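You operate a simulated robot arm through the tools that you are given. There is no shell and no other tool.

Carry out the task below with a simulated two-armed robot. There is one attempt and no reset: what you move stays moved.

TASK
Fill the teal bottle with 100 ml on the filling machine.
Fine: use nest B, one pull with the slider on 100; stand the bottle back in its spot on the mat; the others stay empty.

It is judged by the outcome, as a careful person would: the job done as asked, and still so three seconds after it is handed in. It fails if anything else is knocked over, pushed out of place, dropped, spilled or broken.

THE ROBOT
Two 7-joint arms with two-finger parallel grippers on one trunk that stands fixed in place. Base frame: the origin is at the foot of the trunk, x ahead of it, y to its left, z up. Units: m, degrees, N and s.
The left shoulder is at [0.05, 0.177, 1.179], the right one opposite. With the tool pointing down near the work surface each hand reaches from about 0.22 to 0.7 m from the base axis, measured 20 degrees to its own side. Payload 3.43 kg a hand.
The TCP of each hand is the grasp point between the finger pads, 0.034 m short of the fingertips. In the tool frame z runs along the fingers and y along their closing line. The gripper opens to 0.128 m. The fingers are 0.024 m wide and 0.012 m thick; the gripper's body (0.048 by 0.13 m) begins 0.096 m behind the TCP.
Orientation is told as [roll, pitch, yaw] about the base's x, y, z axes, in that order, counted from this pose: with the fingers straight down and closing along the base's y, the tool's x points along the base's -x, its y along +y and its z along -z.

THE INTERFACE
- The arms move only by the tool send_rows. It takes "left_targets", "right_targets" or both (then of equal length, played together; a hand with none holds still); each is text: rows parted by semicolons, each of 7 numbers parted by spaces: the shift along the base's x, y, z in cm, then the turn, a rotation vector about the base's x, y, z in degrees, then the finger opening in cm, from 0 to 12.8. In form: dx dy dz wx wy wz fingers; .... A call has 1 to 20 rows; each row shifts and turns the commanded pose from where the row before left it. Each row takes 0.2 s and may step no farther than 0.05 m and 8.6 degrees from the row before; otherwise, or with a gripper value out of range, the whole call is refused. A pose out of reach is approached as far as the arm can. The call stops where the force on the tool passes 40 N (or 10 N more than at its start, if that is more) or the arm is blocked; 0.2 s more then pass. Each finger travels about 0.108 m/s and halts on what it meets, pressing with about 33 N; the grip force reading is that of the motor and also rises with nothing between the fingers. The clock runs only during rows and for 0.2 s after the last one: add rows that do not move to give the fingers time. The reply holds the time, the measured pose of the TCP, the force on the tool along the base axes, the opening and the grip force, in the units named above and with some noise, with the torque about the TCP (base axes, N m) and any sound that the robot's microphone picked up.
- Cameras (640 x 400 px; columns grow to the right, rows downward): "scene" is now at [0.1515, 0.0444, 1.3594]; the picture's right is [0.48, -0.88, 0.00], its down [-0.35, -0.19, -0.92] and it looks along [0.80, 0.44, -0.40] (base axes); focal length 214 px, centre (320, 200). "left" rides on the left gripper at [0.076, 0.011, -0.16] in its tool frame; the picture's right is [-0.15, 0.99, 0.00], its down [-0.88, -0.13, -0.46] and it looks along [-0.45, -0.07, 0.89] (tool axes); focal length 234 px, centre (320, 200). "right" rides on the right gripper at [0.076, -0.011, -0.16] in its tool frame; the picture's right is [0.15, 0.99, 0.00], its down [-0.88, 0.13, -0.46] and it looks along [-0.45, 0.07, 0.89] (tool axes); focal length 234 px, centre (320, 200). There is no depth. A picture from a camera that has moved, and an enlarged one, comes with that camera's place and axes in the base frame and with its lens.
- camera(camera): a new picture of that camera. It takes no simulated time.
- raise_lower(by): slides the trunk up (or, below 0, down) by that many m; the arms and the scene camera ride with it, the base frame stays. It gives what a move gives, with no picture.
- turn_head(pan, tilt): turns the head with the scene camera to pan (to the left, within 80 degrees either way) and tilt (down, from -29 to 69), counted from straight ahead of the robot. It gives what a move gives.
- zoom(camera, box): a new picture of the part [left, top, right, bottom] of that camera's present view, enlarged. It takes no simulated time.
- hand_in(): hands the job in; it is judged then, once.

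Places have to be worked out from the pictures, the camera data and where the tool is seen. Open the grippers and draw the arms clear of the work before you hand the job in, unless the task says otherwise.

The tools are called as a command line: name --argument value ..., lists and objects as JSON in quotes. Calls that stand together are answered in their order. send_rows: Moves the arms, as the interface text tells. Its arguments: {"type":"object","properties":{"left_targets":{"type":"string"},"right_targets":{"type":"string"}},"required":[]} The other tools are called the same way: raise_lower (by) moves the trunk up or down; turn_head (pan, tilt) turns the head that bears the scene camera; camera (camera) takes a picture; zoom (camera, box) takes an enlarged picture of a part of a camera's view; hand_in () hands the job in.

At the start:

```text
t: 0.0
left_eef_pos: [0.3194, 0.3562, 1.2347]
left_tcp_rot: [-0.1, 0.0, -0.1]
left_wrist_force: [-0.6, 0.2, -0.2]
left_wrist_torque: [0.0, 0.02, 0.03]
left_grip_width: 0.1279
left_gripper_force: 0.0
right_eef_pos: [0.3037, 0.0174, 1.269]
right_tcp_rot: [0.0, 0.0, 0.0]
right_wrist_force: [-0.2, 0.2, 0.1]
right_wrist_torque: [0.02, -0.01, 0.01]
right_grip_width: 0.1278
right_gripper_force: 0.1
trunk travel left (down, up): [-0.35, 0.051]
head pan, tilt (commanded): [28.8, 23.8]
```

scene: 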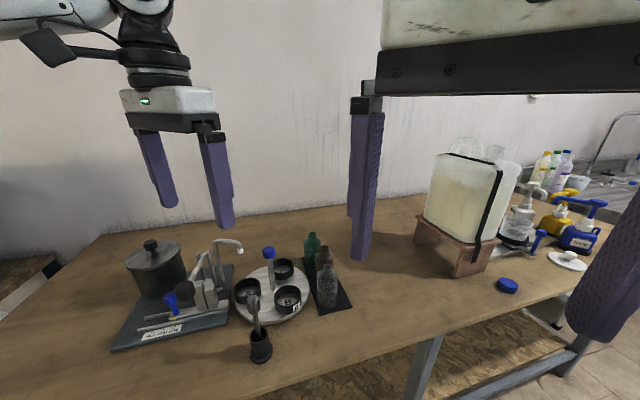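
right: 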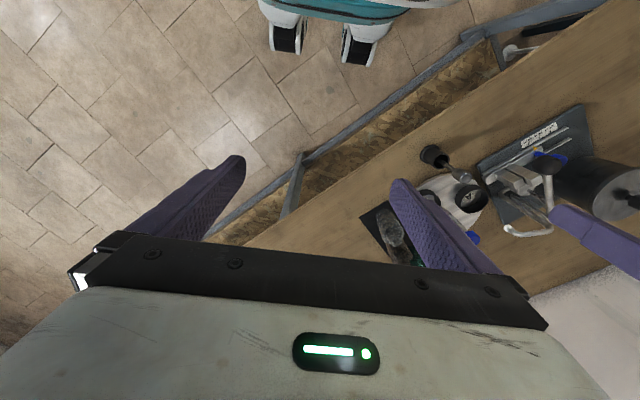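
left: 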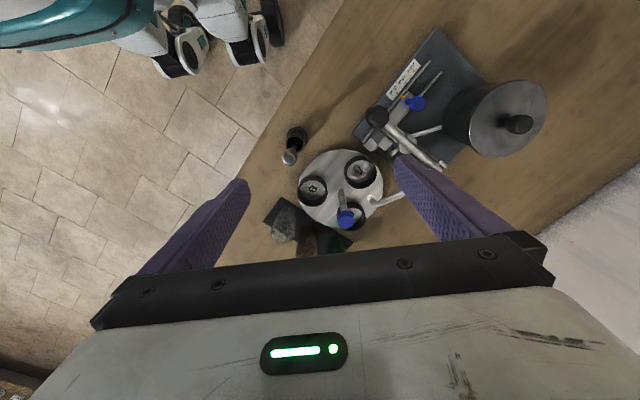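

I start by looking more closely at the filling machine, the turntable and the bottles from the scene camera.

zoom --camera "scene" --box '[100, 220, 260, 360]'

zoom --camera "scene" --box '[220, 220, 380, 360]'

zoom --camera "left" --box '[240, 20, 560, 270]'

zoom --camera "right" --box '[340, 90, 640, 270]'

```text
2.86 times, centred on (180, 290) of scene
camera zoom: at [0.1515, 0.0444, 1.3594], right [0.48, -0.88, 0.0], down [-0.35, -0.19, -0.92], along [0.8, 0.44, -0.4], focal length 613 px, centre (720, -57)
```

zoom: 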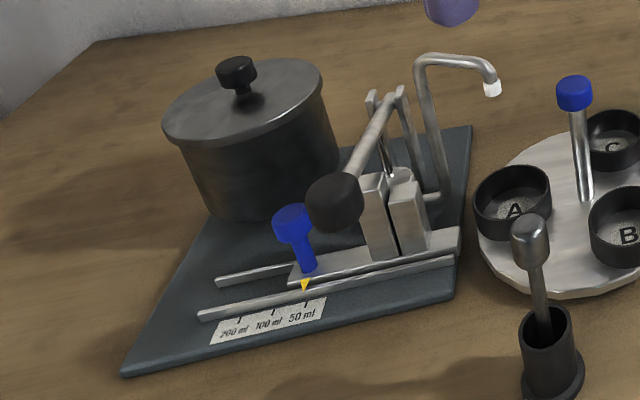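

```text
2.86 times, centred on (300, 290) of scene
camera zoom: at [0.1515, 0.0444, 1.3594], right [0.48, -0.88, 0.0], down [-0.35, -0.19, -0.92], along [0.8, 0.44, -0.4], focal length 613 px, centre (377, -57)
```

zoom: 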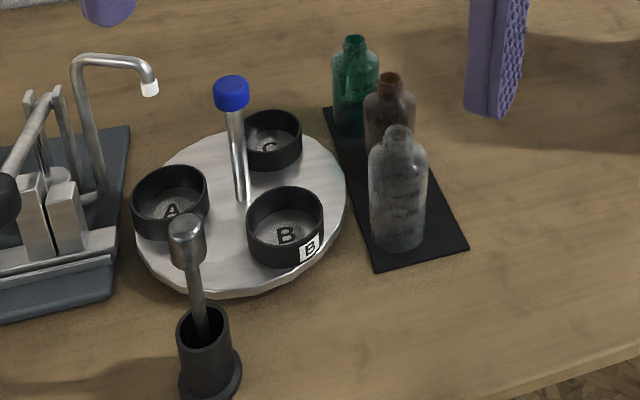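

```text
1.60 times, centred on (400, 145) of left
camera zoom: at [0.2438, 0.3688, 1.394], right [0.15, 0.99, 0.0], down [0.88, -0.13, 0.46], along [0.45, -0.07, -0.89], focal length 375 px, centre (192, 288)
```

zoom: 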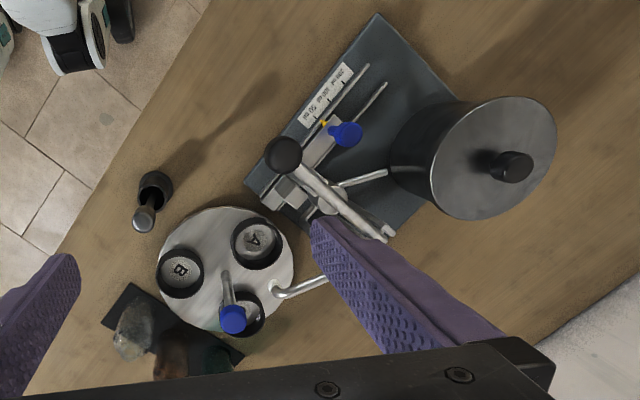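

```text
2.13 times, centred on (490, 180) of right
camera zoom: at [0.2284, 0.0077, 1.4281], right [-0.15, 0.99, 0.0], down [0.88, 0.13, 0.46], along [0.45, 0.07, -0.89], focal length 500 px, centre (-43, 243)
```

zoom: 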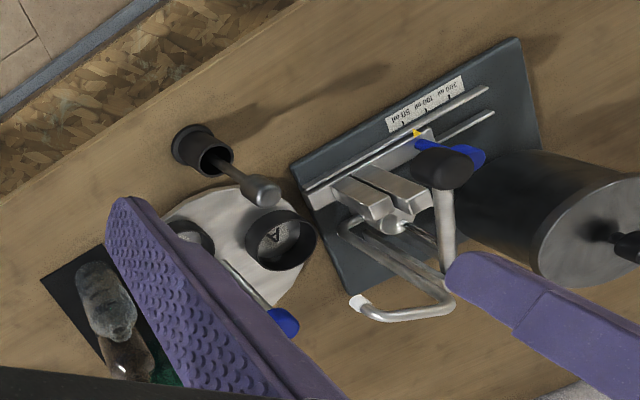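

The left finger hides the spout, and the slider appears to point at 50 ml. I move the left hand up and outward to clear the view, then look again.

send_rows --left_targets "-2 4 2 0 0 0 12.8; -2 4 2 0 0 0 12.8; -2 4 2 0 0 0 12.8; -2 3 2 0 0 0 12.8" --right_targets "-2 -4 0 0 0 0 12.8; -2 -4 0 0 0 0 12.8; -2 -4 0 0 0 0 12.8; 0 -4 0 0 0 0 12.8"

turn_head --pan 38 --tilt 38

camera --camera "scene"

camera --camera "left"

```text
t: 1.0
left_eef_pos: [0.2387, 0.5053, 1.3145]
left_tcp_rot: [0.1, 0.0, 0.1]
left_wrist_force: [-0.5, -0.5, -0.2]
left_wrist_torque: [0.03, -0.02, -0.01]
left_grip_width: 0.1279
left_gripper_force: 0.2
right_eef_pos: [0.2444, -0.1451, 1.2678]
right_tcp_rot: [0.1, -0.1, 0.0]
right_wrist_force: [0.5, -0.3, 1.1]
right_wrist_torque: [0.01, -0.04, 0.01]
right_grip_width: 0.1281
right_gripper_force: 0.0
trunk travel left (down, up): [-0.35, 0.051]
head pan, tilt (commanded): [28.8, 23.8]
```

```text
t: 1.8
left_eef_pos: [0.2395, 0.5057, 1.3136]
left_tcp_rot: [-0.1, 0.1, 0.0]
left_wrist_force: [0.5, 0.2, -0.1]
left_wrist_torque: [0.0, 0.03, 0.02]
left_grip_width: 0.128
left_gripper_force: 0.0
right_eef_pos: [0.2447, -0.1422, 1.2678]
right_tcp_rot: [0.1, 0.0, 0.0]
right_wrist_force: [0.2, 0.4, 0.1]
right_wrist_torque: [0.0, 0.0, -0.01]
right_grip_width: 0.1279
right_gripper_force: 0.0
trunk travel left (down, up): [-0.35, 0.051]
head pan, tilt (commanded): [38.0, 38.0]
```

```text
taken
camera scene: at [0.1384, 0.0528, 1.3371], right [0.62, -0.79, 0.0], down [-0.48, -0.38, -0.79], along [0.62, 0.49, -0.61], focal length 214 px, centre (320, 200)
```

scene: 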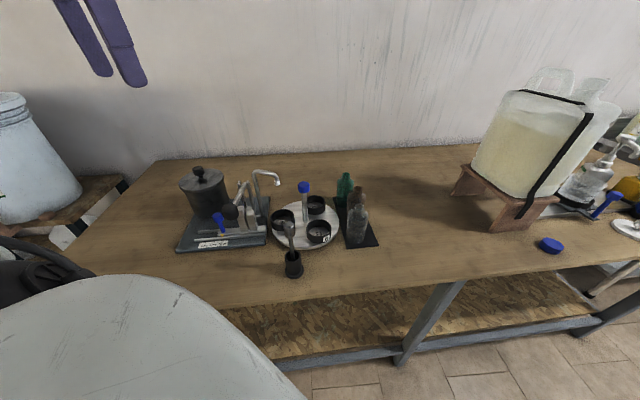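

```text
taken
camera left: at [0.1648, 0.5186, 1.4733], right [0.15, 0.99, 0.0], down [0.88, -0.13, 0.46], along [0.45, -0.07, -0.89], focal length 234 px, centre (320, 200)
```

left: 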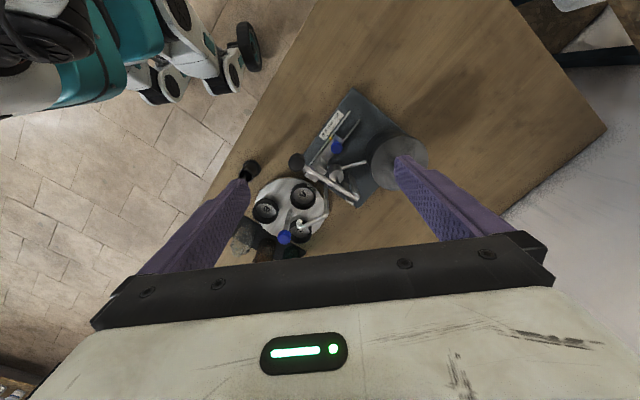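

The view is now clear. I zoom in on the work area from both cameras.

zoom --camera "scene" --box '[170, 155, 290, 230]'

zoom --camera "scene" --box '[170, 190, 290, 265]'

zoom --camera "scene" --box '[260, 165, 400, 285]'

zoom --camera "left" --box '[230, 80, 440, 260]'

```text
5.33 times, centred on (230, 192) of scene
camera zoom: at [0.1384, 0.0528, 1.3371], right [0.62, -0.79, 0.0], down [-0.48, -0.38, -0.79], along [0.62, 0.49, -0.61], focal length 1144 px, centre (800, 240)
```

zoom: 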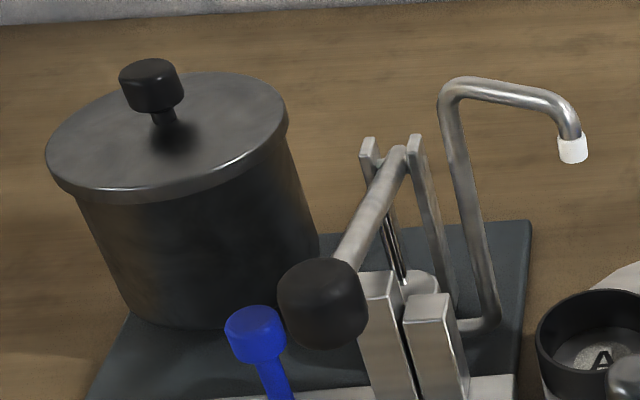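

```text
5.33 times, centred on (230, 228) of scene
camera zoom: at [0.1384, 0.0528, 1.3371], right [0.62, -0.79, 0.0], down [-0.48, -0.38, -0.79], along [0.62, 0.49, -0.61], focal length 1144 px, centre (800, 53)
```

zoom: 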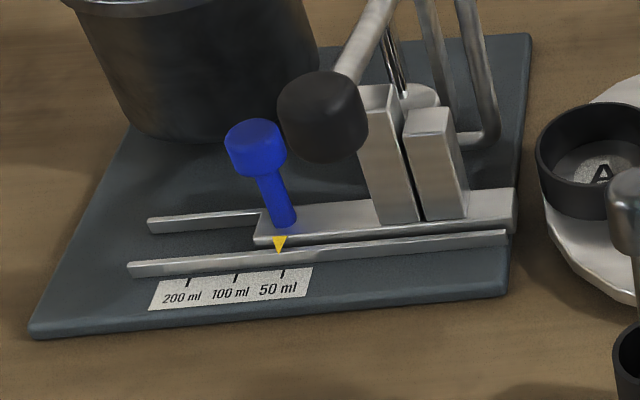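

```text
3.33 times, centred on (330, 225) of scene
camera zoom: at [0.1384, 0.0528, 1.3371], right [0.62, -0.79, 0.0], down [-0.48, -0.38, -0.79], along [0.62, 0.49, -0.61], focal length 715 px, centre (287, 117)
```

zoom: 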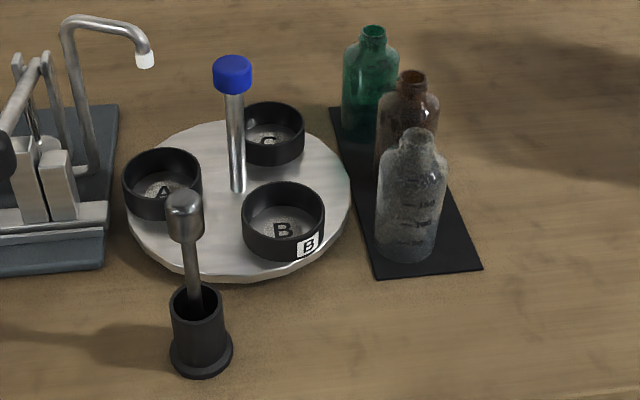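

```text
2.22 times, centred on (335, 170) of left
camera zoom: at [0.1648, 0.5186, 1.4733], right [0.15, 0.99, 0.0], down [0.88, -0.13, 0.46], along [0.45, -0.07, -0.89], focal length 520 px, centre (287, 267)
```

zoom: 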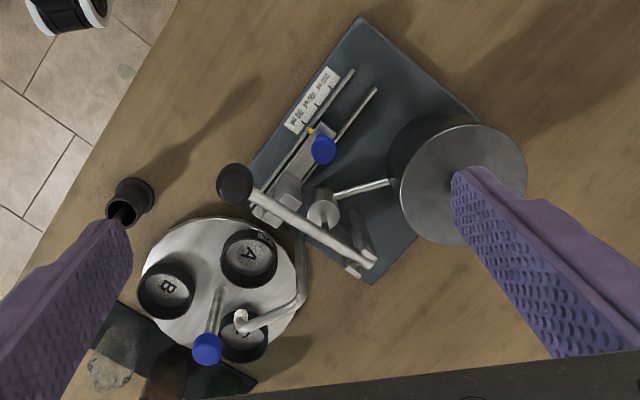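

Triangulating both views gives the following positions:
- Spout tip: about [0.439, 0.429, 1.025], directly above nest A.
- Turntable axis: about [0.485, 0.380].
- Slider knob: about [0.307, 0.535, 0.937], pointing at 50.
- Lever ball: about [0.306, 0.448, 1.009].
- Teal bottle: about [0.66, 0.34].

I bring the left hand above the slider, turned 45° to line up with the rail, for a close look.

send_rows --left_targets "1.12 0.48 -3.5 0 0 7.5 6; 1.12 0.48 -3.5 0 0 7.5 6; 1.12 0.48 -3.5 0 0 7.5 6; 1.12 0.48 -3.5 0 0 7.5 6; 1.12 0.48 -3.5 0 0 7.5 6; 1.12 0.48 -3.5 0 0 7.5 6; 0 0 0 0 0 0 6; 0 0 0 0 0 0 6"

camera --camera "left"

camera --camera "scene"

```text
t: 3.6
left_eef_pos: [0.3058, 0.5356, 1.1032]
left_tcp_rot: [0.0, 0.0, 45.1]
left_wrist_force: [-0.4, -0.4, 0.2]
left_wrist_torque: [-0.01, 0.01, -0.01]
left_grip_width: 0.0601
left_gripper_force: 0.0
right_eef_pos: [0.2451, -0.1414, 1.2672]
right_tcp_rot: [0.0, 0.0, 0.1]
right_wrist_force: [-0.1, 0.1, 0.3]
right_wrist_torque: [0.02, -0.03, -0.03]
right_grip_width: 0.1281
right_gripper_force: 0.0
trunk travel left (down, up): [-0.35, 0.051]
head pan, tilt (commanded): [38.0, 38.0]
```

```text
taken
camera left: at [0.2454, 0.4906, 1.2628], right [-0.6, 0.8, 0.0], down [0.71, 0.53, 0.46], along [0.37, 0.27, -0.89], focal length 234 px, centre (320, 200)
```

left: 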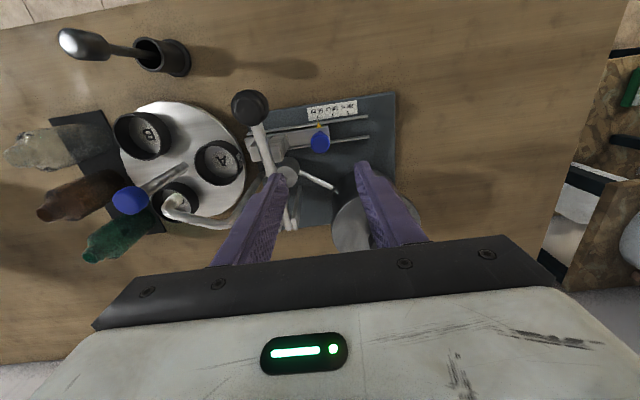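

```text
taken
camera scene: at [0.1386, 0.0532, 1.337], right [0.62, -0.79, 0.0], down [-0.49, -0.38, -0.79], along [0.62, 0.48, -0.62], focal length 214 px, centre (320, 200)
```

scene: 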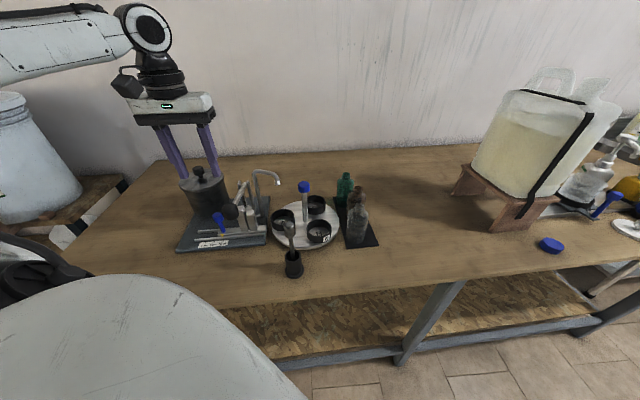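

zoom --camera "left" --box '[220, 80, 420, 205]'

zoom --camera "left" --box '[0, 90, 250, 270]'

zoom --camera "left" --box '[280, 90, 380, 160]'

```text
3.20 times, centred on (320, 142) of left
camera zoom: at [0.2454, 0.4906, 1.2628], right [-0.6, 0.8, 0.0], down [0.71, 0.53, 0.46], along [0.37, 0.27, -0.89], focal length 749 px, centre (320, 384)
```

zoom: 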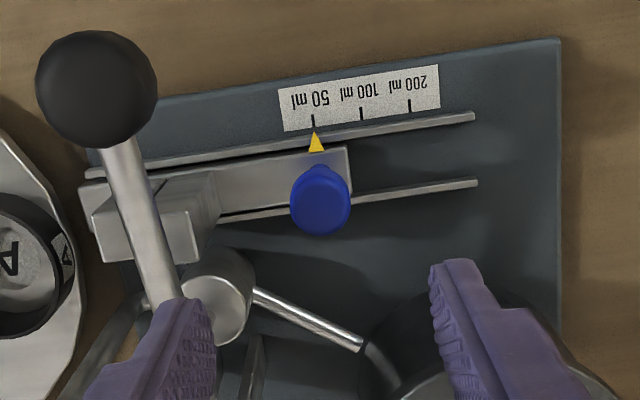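

```text
2.22 times, centred on (125, 180) of left
camera zoom: at [0.2454, 0.4906, 1.2628], right [-0.6, 0.8, 0.0], down [0.71, 0.53, 0.46], along [0.37, 0.27, -0.89], focal length 520 px, centre (753, 244)
```

zoom: 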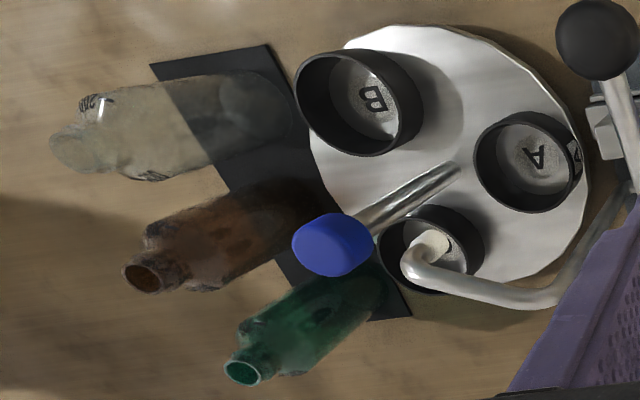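

```text
5.71 times, centred on (330, 125) of left
camera zoom: at [0.2454, 0.4906, 1.2628], right [-0.6, 0.8, 0.0], down [0.71, 0.53, 0.46], along [0.37, 0.27, -0.89], focal length 1338 px, centre (263, 629)
```

zoom: 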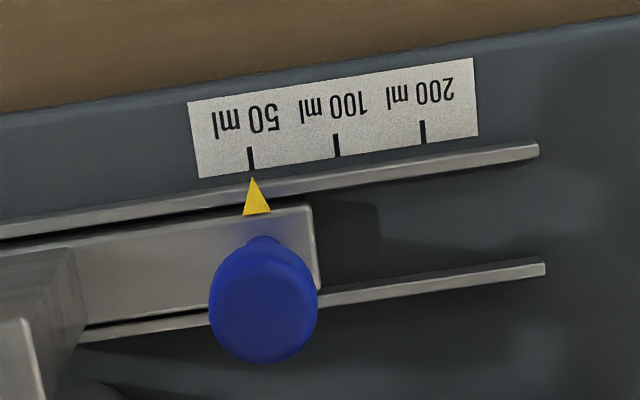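

Slider spacing is about 24 mm per mark along the 135° direction. I check how close the metal blocks and lever are to where the fingers will come down.

zoom --camera "left" --box '[225, 85, 345, 175]'

zoom --camera "scene" --box '[170, 165, 290, 255]'

```text
4.44 times, centred on (285, 130) of left
camera zoom: at [0.2454, 0.4906, 1.2628], right [-0.6, 0.8, 0.0], down [0.71, 0.53, 0.46], along [0.37, 0.27, -0.89], focal length 1041 px, centre (476, 511)
```

zoom: 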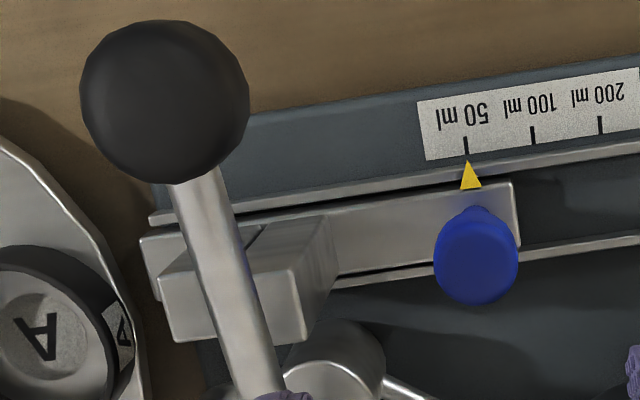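

```text
4.44 times, centred on (230, 210) of scene
camera zoom: at [0.1386, 0.0532, 1.337], right [0.62, -0.79, 0.0], down [-0.49, -0.38, -0.79], along [0.62, 0.48, -0.62], focal length 953 px, centre (720, 156)
```

zoom: 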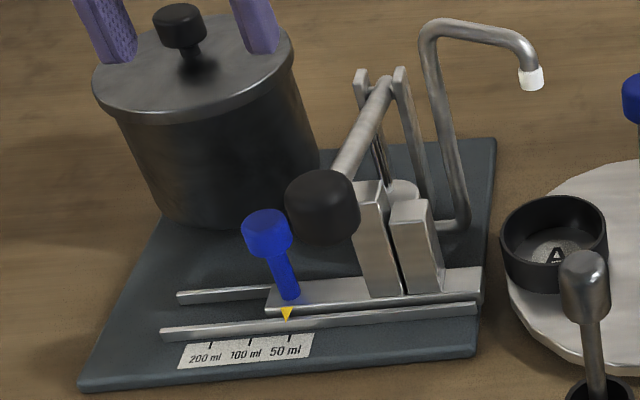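

The nearest block edge is about 5.5 cm from the knob, which leaves room for a 5 cm opening. I descend straight over the blue slider knob without gripping yet.

send_rows --left_targets "0 0 -3.2 0 0 0 5; 0 0 -3.2 0 0 0 5; 0 0 -3.2 0 0 0 5; 0 0 -3.2 0 0 0 5; 0 0 -2.0 0 0 0 5; 0 0 -1.3 0 0 0 5; 0 0 0 0 0 0 5"

camera --camera "left"

zoom --camera "scene" --box '[150, 135, 290, 255]'

```text
t: 5.2
left_eef_pos: [0.3063, 0.5349, 0.9422]
left_tcp_rot: [0.0, 0.0, 45.0]
left_wrist_force: [0.4, 0.5, -0.3]
left_wrist_torque: [-0.01, 0.01, 0.02]
left_grip_width: 0.0499
left_gripper_force: 0.1
right_eef_pos: [0.2457, -0.1428, 1.2675]
right_tcp_rot: [0.0, 0.0, 0.1]
right_wrist_force: [-0.2, -0.3, 0.8]
right_wrist_torque: [0.0, -0.01, 0.01]
right_grip_width: 0.1279
right_gripper_force: 0.1
trunk travel left (down, up): [-0.35, 0.051]
head pan, tilt (commanded): [38.0, 38.0]
```

```text
taken
camera left: at [0.2454, 0.4902, 1.1025], right [-0.6, 0.8, 0.0], down [0.71, 0.53, 0.46], along [0.37, 0.27, -0.89], focal length 234 px, centre (320, 200)
```

left: 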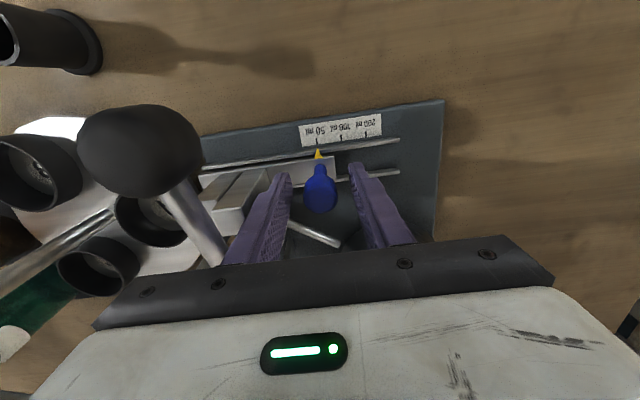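

```text
3.33 times, centred on (220, 195) of scene
camera zoom: at [0.1385, 0.053, 1.337], right [0.62, -0.79, 0.0], down [-0.49, -0.38, -0.79], along [0.62, 0.49, -0.62], focal length 715 px, centre (653, 217)
```

zoom: 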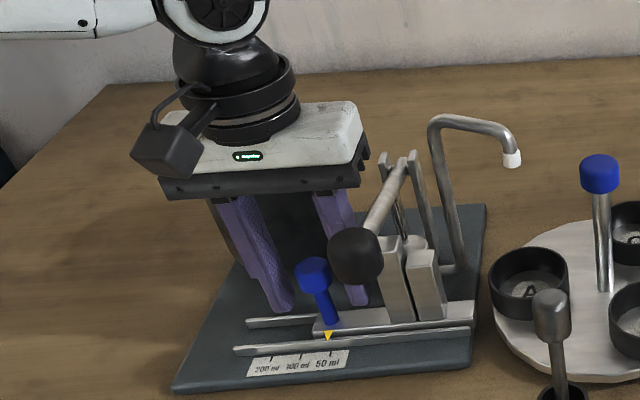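

The fingers straddle the blue knob. I close on it gently and hold for a moment.

send_rows --left_targets "0 0 0 0 0 0 2.4; 0 0 0 0 0 0 2.4; 0 0 0 0 0 0 2.4"

zoom --camera "left" --box '[250, 90, 410, 200]'

```text
t: 6.0
left_eef_pos: [0.3056, 0.5361, 0.9435]
left_tcp_rot: [0.0, 0.0, 44.9]
left_wrist_force: [-1.6, -0.2, -2.3]
left_wrist_torque: [0.14, -0.38, -0.01]
left_grip_width: 0.0257
left_gripper_force: 44.5
right_eef_pos: [0.2436, -0.141, 1.2665]
right_tcp_rot: [-0.1, 0.1, 0.1]
right_wrist_force: [-0.1, -1.0, 0.0]
right_wrist_torque: [-0.01, -0.01, 0.01]
right_grip_width: 0.1283
right_gripper_force: 0.0
trunk travel left (down, up): [-0.35, 0.051]
head pan, tilt (commanded): [38.0, 38.0]
```

```text
3.64 times, centred on (330, 145) of left
camera zoom: at [0.2454, 0.4904, 1.1026], right [-0.6, 0.8, 0.0], down [0.71, 0.53, 0.46], along [0.37, 0.27, -0.89], focal length 852 px, centre (284, 400)
```

zoom: 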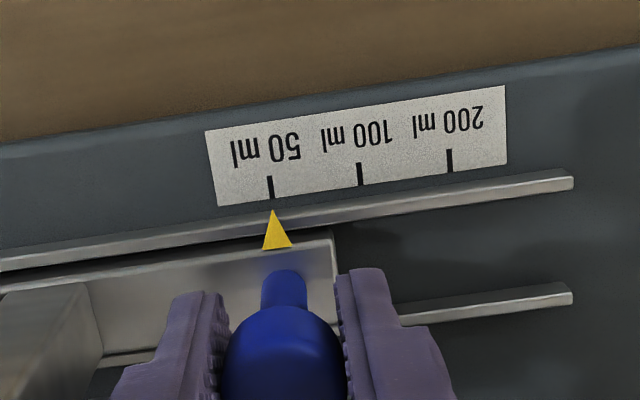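

The knob is held at 2.6 cm width. I slide it one mark spacing, about 2.4 cm, along the rail toward 100.

send_rows --left_targets "-0.42 0.42 0 0 0 0 2.4; -0.43 0.43 0 0 0 0 2.4; -0.42 0.42 0 0 0 0 2.4; -0.43 0.43 0 0 0 0 2.4; 0 0 0 0 0 0 2.4"

zoom --camera "left" --box '[250, 90, 410, 200]'

```text
t: 7.2
left_eef_pos: [0.2887, 0.5514, 0.9429]
left_tcp_rot: [0.0, 0.1, 45.0]
left_wrist_force: [-4.9, -5.0, -7.4]
left_wrist_torque: [0.44, -0.65, -0.03]
left_grip_width: 0.026
left_gripper_force: 44.7
right_eef_pos: [0.2442, -0.1428, 1.2677]
right_tcp_rot: [0.0, 0.0, -0.1]
right_wrist_force: [-1.0, 0.8, 0.5]
right_wrist_torque: [-0.03, 0.0, -0.01]
right_grip_width: 0.1279
right_gripper_force: 0.2
trunk travel left (down, up): [-0.35, 0.051]
head pan, tilt (commanded): [38.0, 38.0]
```

```text
3.64 times, centred on (330, 145) of left
camera zoom: at [0.2282, 0.5079, 1.1027], right [-0.6, 0.8, 0.0], down [0.72, 0.53, 0.45], along [0.36, 0.27, -0.89], focal length 852 px, centre (284, 400)
```

zoom: 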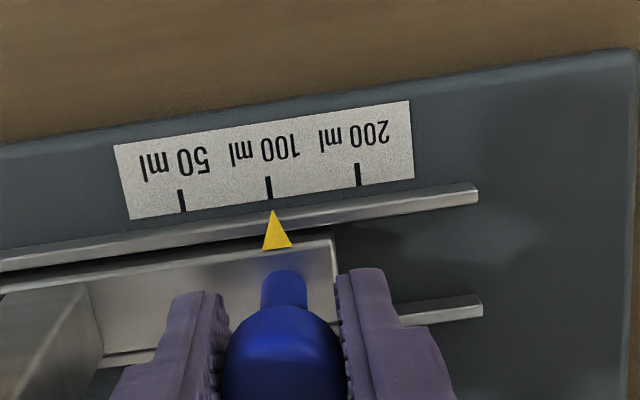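

The pointer now sits on 100, in the same relation to its tick as it had at 50. I release, rise and check that it stays.

send_rows --left_targets "0 0 0 0 0 0 5; 0 0 0 0 0 0 5; 0 0 2 0 0 0 5; 0 0 3 0 0 0 5; 0 0 4 0 0 0 5; 0 0 4 0 0 0 5; 0 0 4 0 0 0 5; 0 0 0 0 0 0 5"

zoom --camera "left" --box '[220, 80, 420, 205]'

zoom --camera "scene" --box '[150, 135, 290, 255]'

```text
t: 9.0
left_eef_pos: [0.2889, 0.5523, 1.1134]
left_tcp_rot: [0.1, -0.1, 45.1]
left_wrist_force: [-0.2, -0.5, -0.1]
left_wrist_torque: [0.02, 0.0, 0.01]
left_grip_width: 0.05
left_gripper_force: 0.1
right_eef_pos: [0.2456, -0.142, 1.269]
right_tcp_rot: [0.0, 0.0, 0.0]
right_wrist_force: [-0.7, 0.1, 0.3]
right_wrist_torque: [0.0, 0.0, 0.0]
right_grip_width: 0.1282
right_gripper_force: 0.0
trunk travel left (down, up): [-0.35, 0.051]
head pan, tilt (commanded): [38.0, 38.0]
```

```text
3.20 times, centred on (320, 142) of left
camera zoom: at [0.2284, 0.5077, 1.2738], right [-0.6, 0.8, 0.0], down [0.71, 0.53, 0.46], along [0.37, 0.27, -0.89], focal length 749 px, centre (320, 384)
```

zoom: 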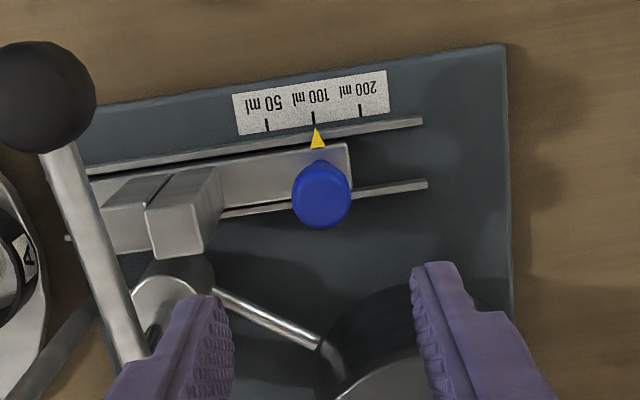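

```text
3.33 times, centred on (220, 195) of scene
camera zoom: at [0.1385, 0.0532, 1.337], right [0.62, -0.79, 0.0], down [-0.49, -0.38, -0.79], along [0.62, 0.49, -0.62], focal length 715 px, centre (653, 217)
```

zoom: 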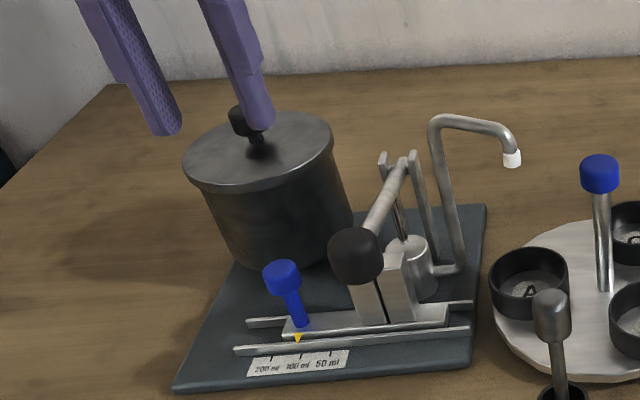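

The slider reads 100 and stays there. Next I raise the left hand and carry it over the bottles, keeping the 45° yaw so the fingers close across the mat, then look.

send_rows --left_targets "0 0 4 0 0 0 8; 3.0 -2.8 0.1 0 0 0 8; 3.0 -2.8 0.1 0 0 0 8; 3.0 -2.8 0.1 0 0 0 8; 3.0 -2.8 0.1 0 0 0 8; 3.0 -2.8 0.1 0 0 0 8; 3.0 -2.8 0.1 0 0 0 8; 3.0 -2.8 0.1 0 0 0 8; 3.0 -2.8 0.1 0 0 0 8; 3.0 -2.8 0 0 0 0 8; 0 0 0 0 0 0 8"

camera --camera "left"

camera --camera "scene"

```text
t: 11.4
left_eef_pos: [0.5563, 0.2999, 1.164]
left_tcp_rot: [-0.1, -0.1, 45.3]
left_wrist_force: [0.1, -0.7, -0.7]
left_wrist_torque: [0.03, -0.03, -0.02]
left_grip_width: 0.0803
left_gripper_force: 0.1
right_eef_pos: [0.2424, -0.1424, 1.2679]
right_tcp_rot: [0.1, -0.1, 0.0]
right_wrist_force: [-0.6, -0.1, -0.2]
right_wrist_torque: [-0.01, -0.05, 0.01]
right_grip_width: 0.1283
right_gripper_force: 0.1
trunk travel left (down, up): [-0.35, 0.051]
head pan, tilt (commanded): [38.0, 38.0]
```

```text
taken
camera left: at [0.4962, 0.2555, 1.3226], right [-0.6, 0.8, 0.0], down [0.71, 0.53, 0.46], along [0.37, 0.27, -0.89], focal length 234 px, centre (320, 200)
```

left: 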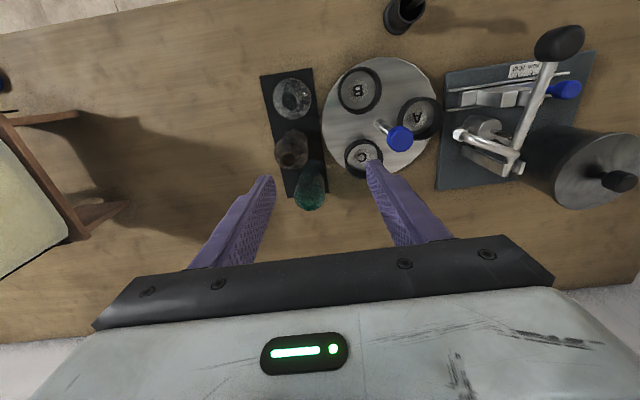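

```text
taken
camera scene: at [0.1371, 0.0524, 1.3374], right [0.62, -0.79, 0.0], down [-0.48, -0.38, -0.79], along [0.62, 0.49, -0.61], focal length 214 px, centre (320, 200)
```

scene: 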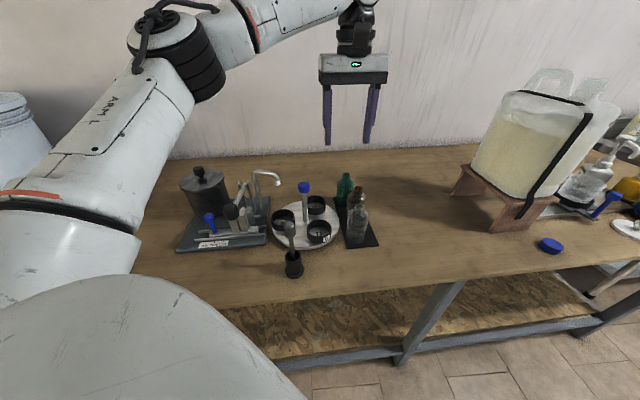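

zoom --camera "left" --box '[240, 50, 450, 220]'

zoom --camera "scene" --box '[260, 165, 400, 285]'

```text
2.35 times, centred on (345, 135) of left
camera zoom: at [0.4962, 0.2555, 1.3226], right [-0.6, 0.8, 0.0], down [0.71, 0.53, 0.46], along [0.37, 0.27, -0.89], focal length 551 px, centre (261, 353)
```

zoom: 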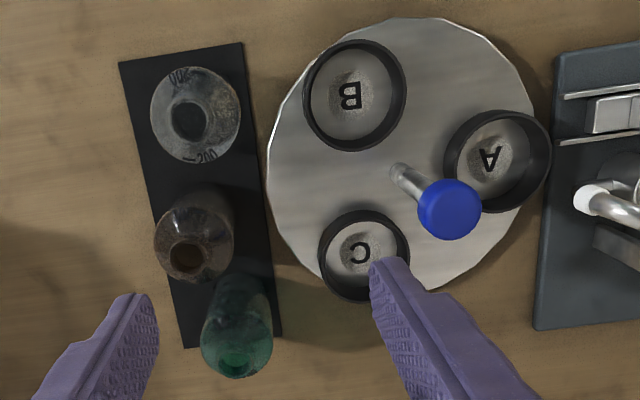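

```text
3.33 times, centred on (330, 225) of scene
camera zoom: at [0.1371, 0.0524, 1.3374], right [0.62, -0.79, 0.0], down [-0.48, -0.38, -0.79], along [0.62, 0.49, -0.61], focal length 715 px, centre (287, 117)
```

zoom: 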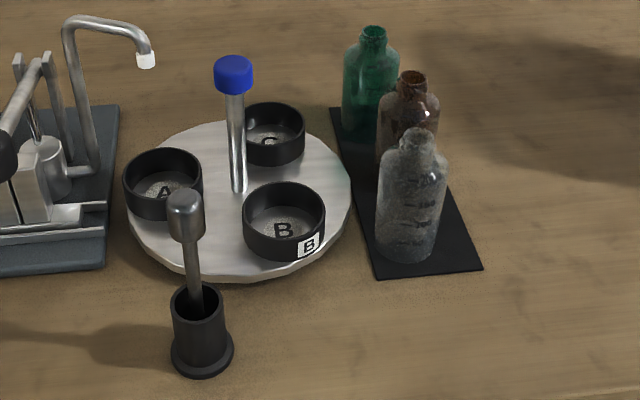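

Bottles: the teal neck is at about [0.6515, 0.349, 0.982] and the body is about 5.5 cm wide. The nests sit at radius 0.0655 around [0.486, 0.3785], at angles A 135°, B 255° and C 15°. I move above the teal bottle and check reach.

send_rows --left_targets "3.17 1.64 -1.5 0 0 0 8.8; 3.17 1.64 -1.5 0 0 0 8.8; 3.18 1.63 -1.5 0 0 0 8.8; 0 0 0 0 0 0 8.8; 0 0 0 0 0 0 8.8"

camera --camera "left"

zoom --camera "scene" --box '[260, 95, 440, 255]'

```text
t: 12.6
left_eef_pos: [0.5934, 0.3598, 1.1023]
left_tcp_rot: [-0.1, -0.1, 45.0]
left_wrist_force: [0.7, 0.1, 0.3]
left_wrist_torque: [-0.01, 0.01, -0.01]
left_grip_width: 0.0882
left_gripper_force: 0.1
left hand out of reach, approached as far as the arm can: row 1, 2, 3
right_eef_pos: [0.2446, -0.1434, 1.2673]
right_tcp_rot: [0.0, 0.0, -0.1]
right_wrist_force: [0.3, 0.2, 0.1]
right_wrist_torque: [-0.01, 0.03, -0.02]
right_grip_width: 0.1282
right_gripper_force: 0.1
trunk travel left (down, up): [-0.35, 0.051]
head pan, tilt (commanded): [38.0, 38.0]
```

```text
taken
camera left: at [0.5325, 0.3156, 1.2609], right [-0.6, 0.8, 0.0], down [0.71, 0.53, 0.46], along [0.37, 0.27, -0.89], focal length 234 px, centre (320, 200)
```

left: 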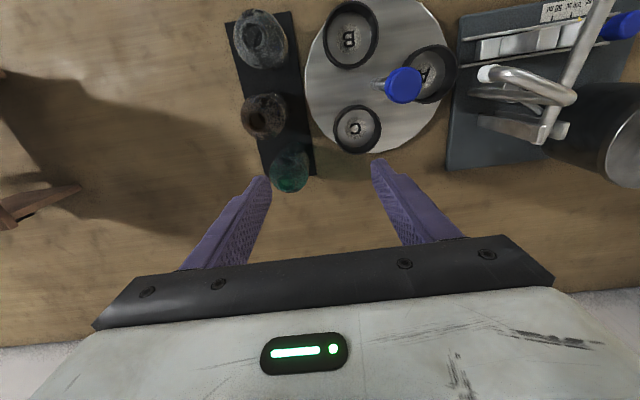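

```text
2.50 times, centred on (350, 175) of scene
camera zoom: at [0.1385, 0.0531, 1.337], right [0.62, -0.79, 0.0], down [-0.49, -0.38, -0.79], along [0.62, 0.49, -0.62], focal length 536 px, centre (245, 262)
```

zoom: 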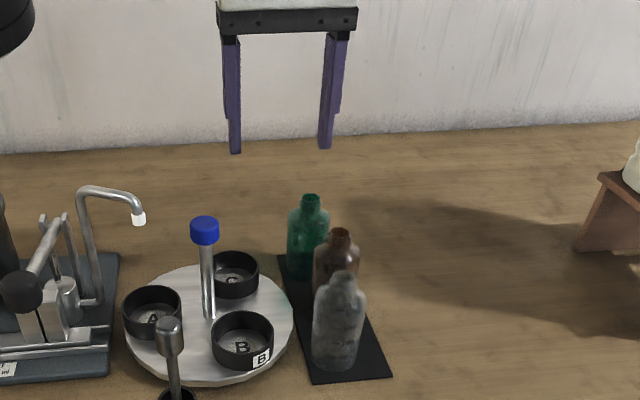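

With the tool straight down the bottle is slightly out of reach. I raise the trunk a little and tilt the tool about 15° outward (fingers pointing along +45°), keeping the closing line horizontal, which lengthens the reach.

raise_lower --by 0.04

send_rows --left_targets "-1 -1 0 5.3 -5.3 0 8.8; -1 -1 0 5.3 -5.3 0 8.8; 0 0 0 0 0 0 8.8; 0 0 0 0 0 0 8.8"

```text
t: 13.4
left_eef_pos: [0.5924, 0.3598, 1.1418]
left_tcp_rot: [-0.2, -0.1, 45.0]
left_wrist_force: [0.2, -0.3, -0.3]
left_wrist_torque: [0.01, 0.02, -0.01]
left_grip_width: 0.0879
left_gripper_force: 0.0
right_eef_pos: [0.244, -0.1424, 1.3081]
right_tcp_rot: [0.0, 0.0, 0.0]
right_wrist_force: [-0.2, -0.4, -0.7]
right_wrist_torque: [0.0, -0.01, 0.0]
right_grip_width: 0.128
right_gripper_force: 0.1
trunk travel left (down, up): [-0.39, 0.011]
head pan, tilt (commanded): [38.0, 38.0]
```

```text
t: 14.4
left_eef_pos: [0.5727, 0.3398, 1.1403]
left_tcp_rot: [-0.2, -15.1, 45.1]
left_wrist_force: [-0.4, 0.4, -0.6]
left_wrist_torque: [-0.03, 0.01, 0.03]
left_grip_width: 0.0881
left_gripper_force: 0.0
right_eef_pos: [0.2435, -0.1424, 1.3071]
right_tcp_rot: [0.1, -0.1, 0.0]
right_wrist_force: [-0.9, 0.2, -0.8]
right_wrist_torque: [-0.03, 0.02, -0.01]
right_grip_width: 0.1282
right_gripper_force: 0.0
trunk travel left (down, up): [-0.39, 0.011]
head pan, tilt (commanded): [38.0, 38.0]
```

The tilt works and the commanded pose follows. I move above the teal bottle again at a height just clear of its neck.

send_rows --left_targets "2.63 0.31 -2.0 0 0 0 8.8; 2.63 0.31 -2.0 0 0 0 8.8; 2.62 0.3 -2.0 0 0 0 8.8; 0 0 0 0 0 0 8.8; 0 0 0 0 0 0 8.8"

camera --camera "left"

zoom --camera "scene" --box '[260, 95, 440, 255]'

```text
t: 15.6
left_eef_pos: [0.6322, 0.3548, 1.0822]
left_tcp_rot: [-0.3, -15.2, 45.0]
left_wrist_force: [0.4, 0.5, 0.1]
left_wrist_torque: [0.02, 0.03, -0.01]
left_grip_width: 0.088
left_gripper_force: 0.2
left hand out of reach, approached as far as the arm can: row 3
right_eef_pos: [0.2447, -0.1426, 1.3078]
right_tcp_rot: [0.0, 0.0, 0.0]
right_wrist_force: [0.6, -0.3, -0.1]
right_wrist_torque: [-0.02, 0.01, 0.0]
right_grip_width: 0.128
right_gripper_force: 0.0
trunk travel left (down, up): [-0.39, 0.011]
head pan, tilt (commanded): [38.0, 38.0]
```

```text
taken
camera left: at [0.5443, 0.2835, 1.2154], right [-0.6, 0.8, 0.03], down [0.61, 0.43, 0.67], along [0.52, 0.42, -0.74], focal length 234 px, centre (320, 200)
```

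left: 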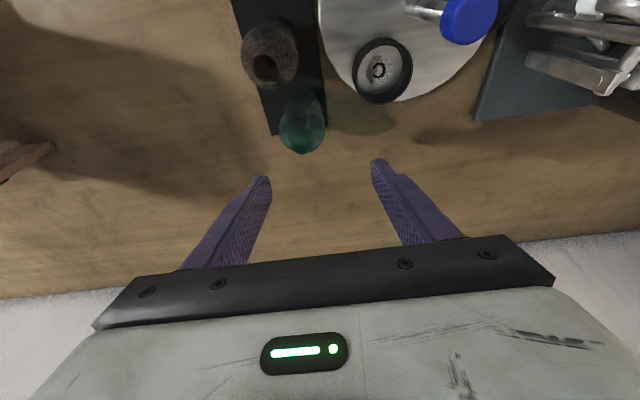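

```text
2.50 times, centred on (350, 175) of scene
camera zoom: at [0.1385, 0.0531, 1.377], right [0.62, -0.79, 0.0], down [-0.49, -0.38, -0.79], along [0.62, 0.49, -0.62], focal length 536 px, centre (245, 262)
```

zoom: 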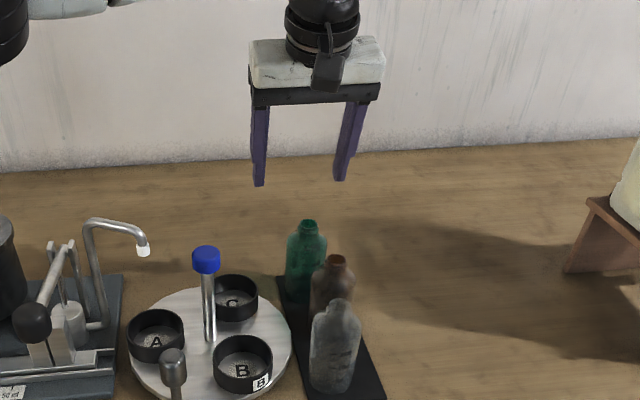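

The arm stopped about 2 cm short at this height, and reach improves lower down. I go down to where the fingertips are still just above the bottle tops and push toward the bottle's axis.

send_rows --left_targets "0 0 -2.5 0 0 0 8.8; 0 0 -2.5 0 0 0 8.8; 1.0 -0.3 0 0 0 0 8.8; 0.93 -0.28 0 0 0 0 8.8; 0 0 0 0 0 0 8.8; 0 0 0 0 0 0 8.8"

```text
t: 17.0
left_eef_pos: [0.6283, 0.3579, 1.037]
left_tcp_rot: [-0.2, -15.1, 44.9]
left_wrist_force: [0.0, 0.1, 0.4]
left_wrist_torque: [0.0, -0.04, 0.02]
left_grip_width: 0.0882
left_gripper_force: 0.0
left hand out of reach, approached as far as the arm can: row 2, 3, 4
right_eef_pos: [0.2443, -0.1423, 1.3076]
right_tcp_rot: [0.1, 0.1, -0.1]
right_wrist_force: [0.0, -0.4, -0.2]
right_wrist_torque: [0.0, -0.02, 0.01]
right_grip_width: 0.128
right_gripper_force: 0.1
trunk travel left (down, up): [-0.39, 0.011]
head pan, tilt (commanded): [38.0, 38.0]
```

Going lower made the reach worse, so the shoulder is too high, not too low. I lift and draw back the hand, then lower the trunk by 13 cm.

send_rows --left_targets "-0.5 0 4 0 0 0 8.8; -1.2 -0.4 3.6 0 0 0 8.8; -1.2 -0.4 3.6 0 0 0 8.8; -1.2 -0.4 3.6 0 0 0 8.8; -1.2 -0.4 3.6 0 0 0 8.8; 0 0 0 0 0 0 8.8"

raise_lower --by -0.13

camera --camera "scene"

```text
t: 18.4
left_eef_pos: [0.5751, 0.3395, 1.2207]
left_tcp_rot: [-0.1, -15.0, 44.9]
left_wrist_force: [0.1, -1.2, -0.1]
left_wrist_torque: [0.01, 0.03, -0.01]
left_grip_width: 0.088
left_gripper_force: 0.1
right_eef_pos: [0.2451, -0.1427, 1.3078]
right_tcp_rot: [0.0, 0.0, -0.1]
right_wrist_force: [0.4, -0.2, -0.7]
right_wrist_torque: [0.01, 0.04, 0.0]
right_grip_width: 0.128
right_gripper_force: 0.0
trunk travel left (down, up): [-0.39, 0.011]
head pan, tilt (commanded): [38.0, 38.0]
```

```text
t: 20.0
left_eef_pos: [0.5744, 0.3402, 1.0911]
left_tcp_rot: [-0.1, -15.0, 45.0]
left_wrist_force: [-0.4, 0.9, 0.1]
left_wrist_torque: [-0.05, 0.0, 0.0]
left_grip_width: 0.0878
left_gripper_force: 0.0
right_eef_pos: [0.2442, -0.1429, 1.1787]
right_tcp_rot: [0.0, 0.0, 0.0]
right_wrist_force: [0.5, 0.3, 0.1]
right_wrist_torque: [0.02, -0.02, -0.01]
right_grip_width: 0.1279
right_gripper_force: 0.1
trunk travel left (down, up): [-0.26, 0.141]
head pan, tilt (commanded): [38.0, 38.0]
```

```text
taken
camera scene: at [0.1384, 0.053, 1.2471], right [0.62, -0.79, 0.0], down [-0.48, -0.38, -0.79], along [0.62, 0.49, -0.62], focal length 214 px, centre (320, 200)
```

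scene: 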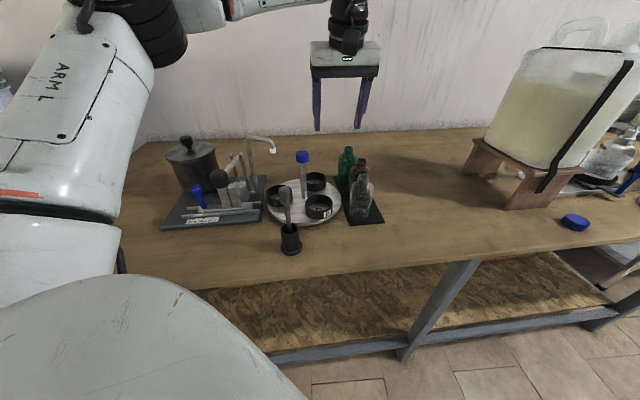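

I test the reach toward the teal bottle with the lower trunk, keeping the fingertips just above the bottle tops.

send_rows --left_targets "2.0 0.2 -1.6 0 0 0 8.8; 2.0 0.2 -1.6 0 0 0 8.8; 2.0 0.25 -1.6 0 0 0 8.8; 1.7 0.23 -1.2 0 0 0 8.8; 0 0 0 0 0 0 8.8; 0 0 0 0 0 0 8.8"

```text
t: 21.4
left_eef_pos: [0.6269, 0.3564, 1.0245]
left_tcp_rot: [-0.4, -15.1, 45.1]
left_wrist_force: [0.5, 0.2, 0.1]
left_wrist_torque: [0.03, 0.0, -0.01]
left_grip_width: 0.0883
left_gripper_force: 0.1
left hand out of reach, approached as far as the arm can: row 3, 4
right_eef_pos: [0.2435, -0.1419, 1.1772]
right_tcp_rot: [0.0, 0.0, 0.0]
right_wrist_force: [-0.5, -0.3, 0.6]
right_wrist_torque: [-0.01, 0.02, 0.0]
right_grip_width: 0.1282
right_gripper_force: 0.0
trunk travel left (down, up): [-0.26, 0.141]
head pan, tilt (commanded): [38.0, 38.0]
```

The reach model now fits well: wrist radius about 0.58 m with the tool offset about 0.13 m. A 30° tilt pointing along about 25° azimuth should reach. I draw back slightly and re-orient.

send_rows --left_targets "-0.9 -0.35 1 0 0 -6.67 8.8; -0.9 -0.35 1 0 0 -6.67 8.8; -0.9 -0.35 1 0 0 -6.66 8.8; 0 0 0 3.17 -6.8 0 8.8; 0 0 0 3.17 -6.8 0 8.8; 0 0 0 0 0 0 8.8; 0 0 0 0 0 0 8.8"

camera --camera "left"

camera --camera "scene"

```text
t: 23.0
left_eef_pos: [0.5987, 0.3454, 1.0541]
left_tcp_rot: [-0.2, -30.1, 25.0]
left_wrist_force: [-0.1, 1.1, -0.3]
left_wrist_torque: [0.01, 0.02, -0.02]
left_grip_width: 0.088
left_gripper_force: 0.1
right_eef_pos: [0.2439, -0.1427, 1.1775]
right_tcp_rot: [0.1, 0.1, 0.0]
right_wrist_force: [0.9, -0.1, 0.4]
right_wrist_torque: [0.03, -0.02, -0.02]
right_grip_width: 0.128
right_gripper_force: 0.1
trunk travel left (down, up): [-0.26, 0.141]
head pan, tilt (commanded): [38.0, 38.0]
```

```text
taken
camera left: at [0.4634, 0.296, 1.1541], right [-0.3, 0.95, 0.07], down [0.54, 0.11, 0.84], along [0.79, 0.29, -0.54], focal length 234 px, centre (320, 200)
```

left: 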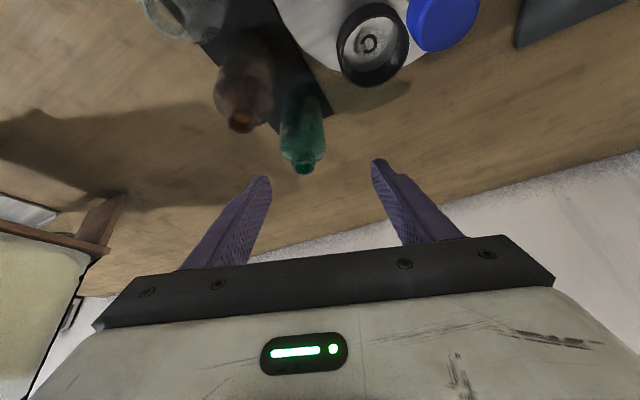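

```text
taken
camera scene: at [0.1385, 0.053, 1.247], right [0.62, -0.79, 0.0], down [-0.49, -0.38, -0.79], along [0.62, 0.49, -0.62], focal length 214 px, centre (320, 200)
```

scene: 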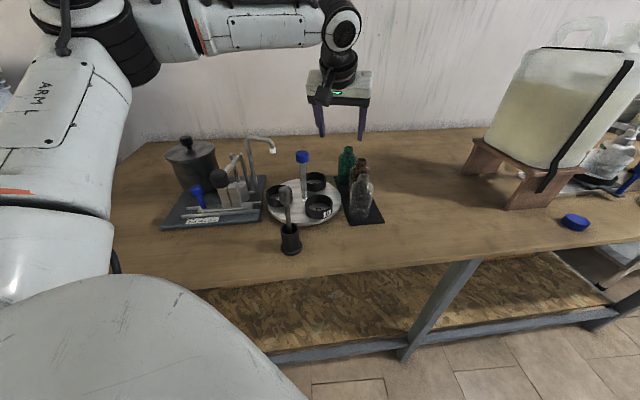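

Now I move over the teal bottle's axis at z about 1.035 with the 30° tilt.

send_rows --left_targets "2.64 0.18 -0.9 0 0 0 8.8; 2.64 0.18 -1.0 0 0 0 8.8; 0 0 0 0 0 0 8.8; 0 0 0 0 0 0 8.8"

camera --camera "left"

zoom --camera "scene" --box '[260, 65, 440, 225]'

```text
t: 24.0
left_eef_pos: [0.6523, 0.3487, 1.034]
left_tcp_rot: [0.0, -30.0, 25.0]
left_wrist_force: [-0.1, -0.6, -0.4]
left_wrist_torque: [-0.01, 0.0, 0.02]
left_grip_width: 0.0879
left_gripper_force: 0.0
right_eef_pos: [0.2449, -0.1423, 1.1774]
right_tcp_rot: [0.0, 0.1, -0.1]
right_wrist_force: [-0.2, 0.0, 0.5]
right_wrist_torque: [0.0, 0.02, 0.01]
right_grip_width: 0.128
right_gripper_force: 0.0
trunk travel left (down, up): [-0.26, 0.141]
head pan, tilt (commanded): [38.0, 38.0]
```

```text
taken
camera left: at [0.5166, 0.299, 1.135], right [-0.3, 0.95, 0.07], down [0.54, 0.11, 0.84], along [0.79, 0.29, -0.54], focal length 234 px, centre (320, 200)
```

left: 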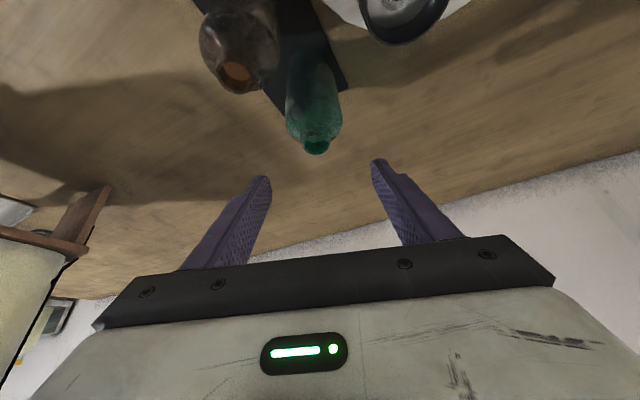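

```text
2.50 times, centred on (350, 145) of scene
camera zoom: at [0.1385, 0.053, 1.247], right [0.62, -0.79, 0.0], down [-0.49, -0.38, -0.79], along [0.62, 0.49, -0.62], focal length 536 px, centre (245, 338)
```

zoom: 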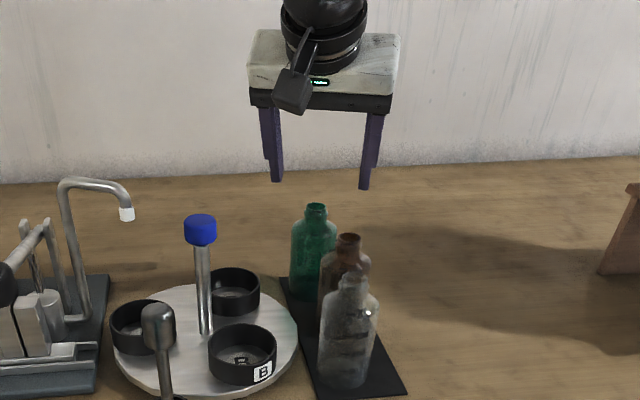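

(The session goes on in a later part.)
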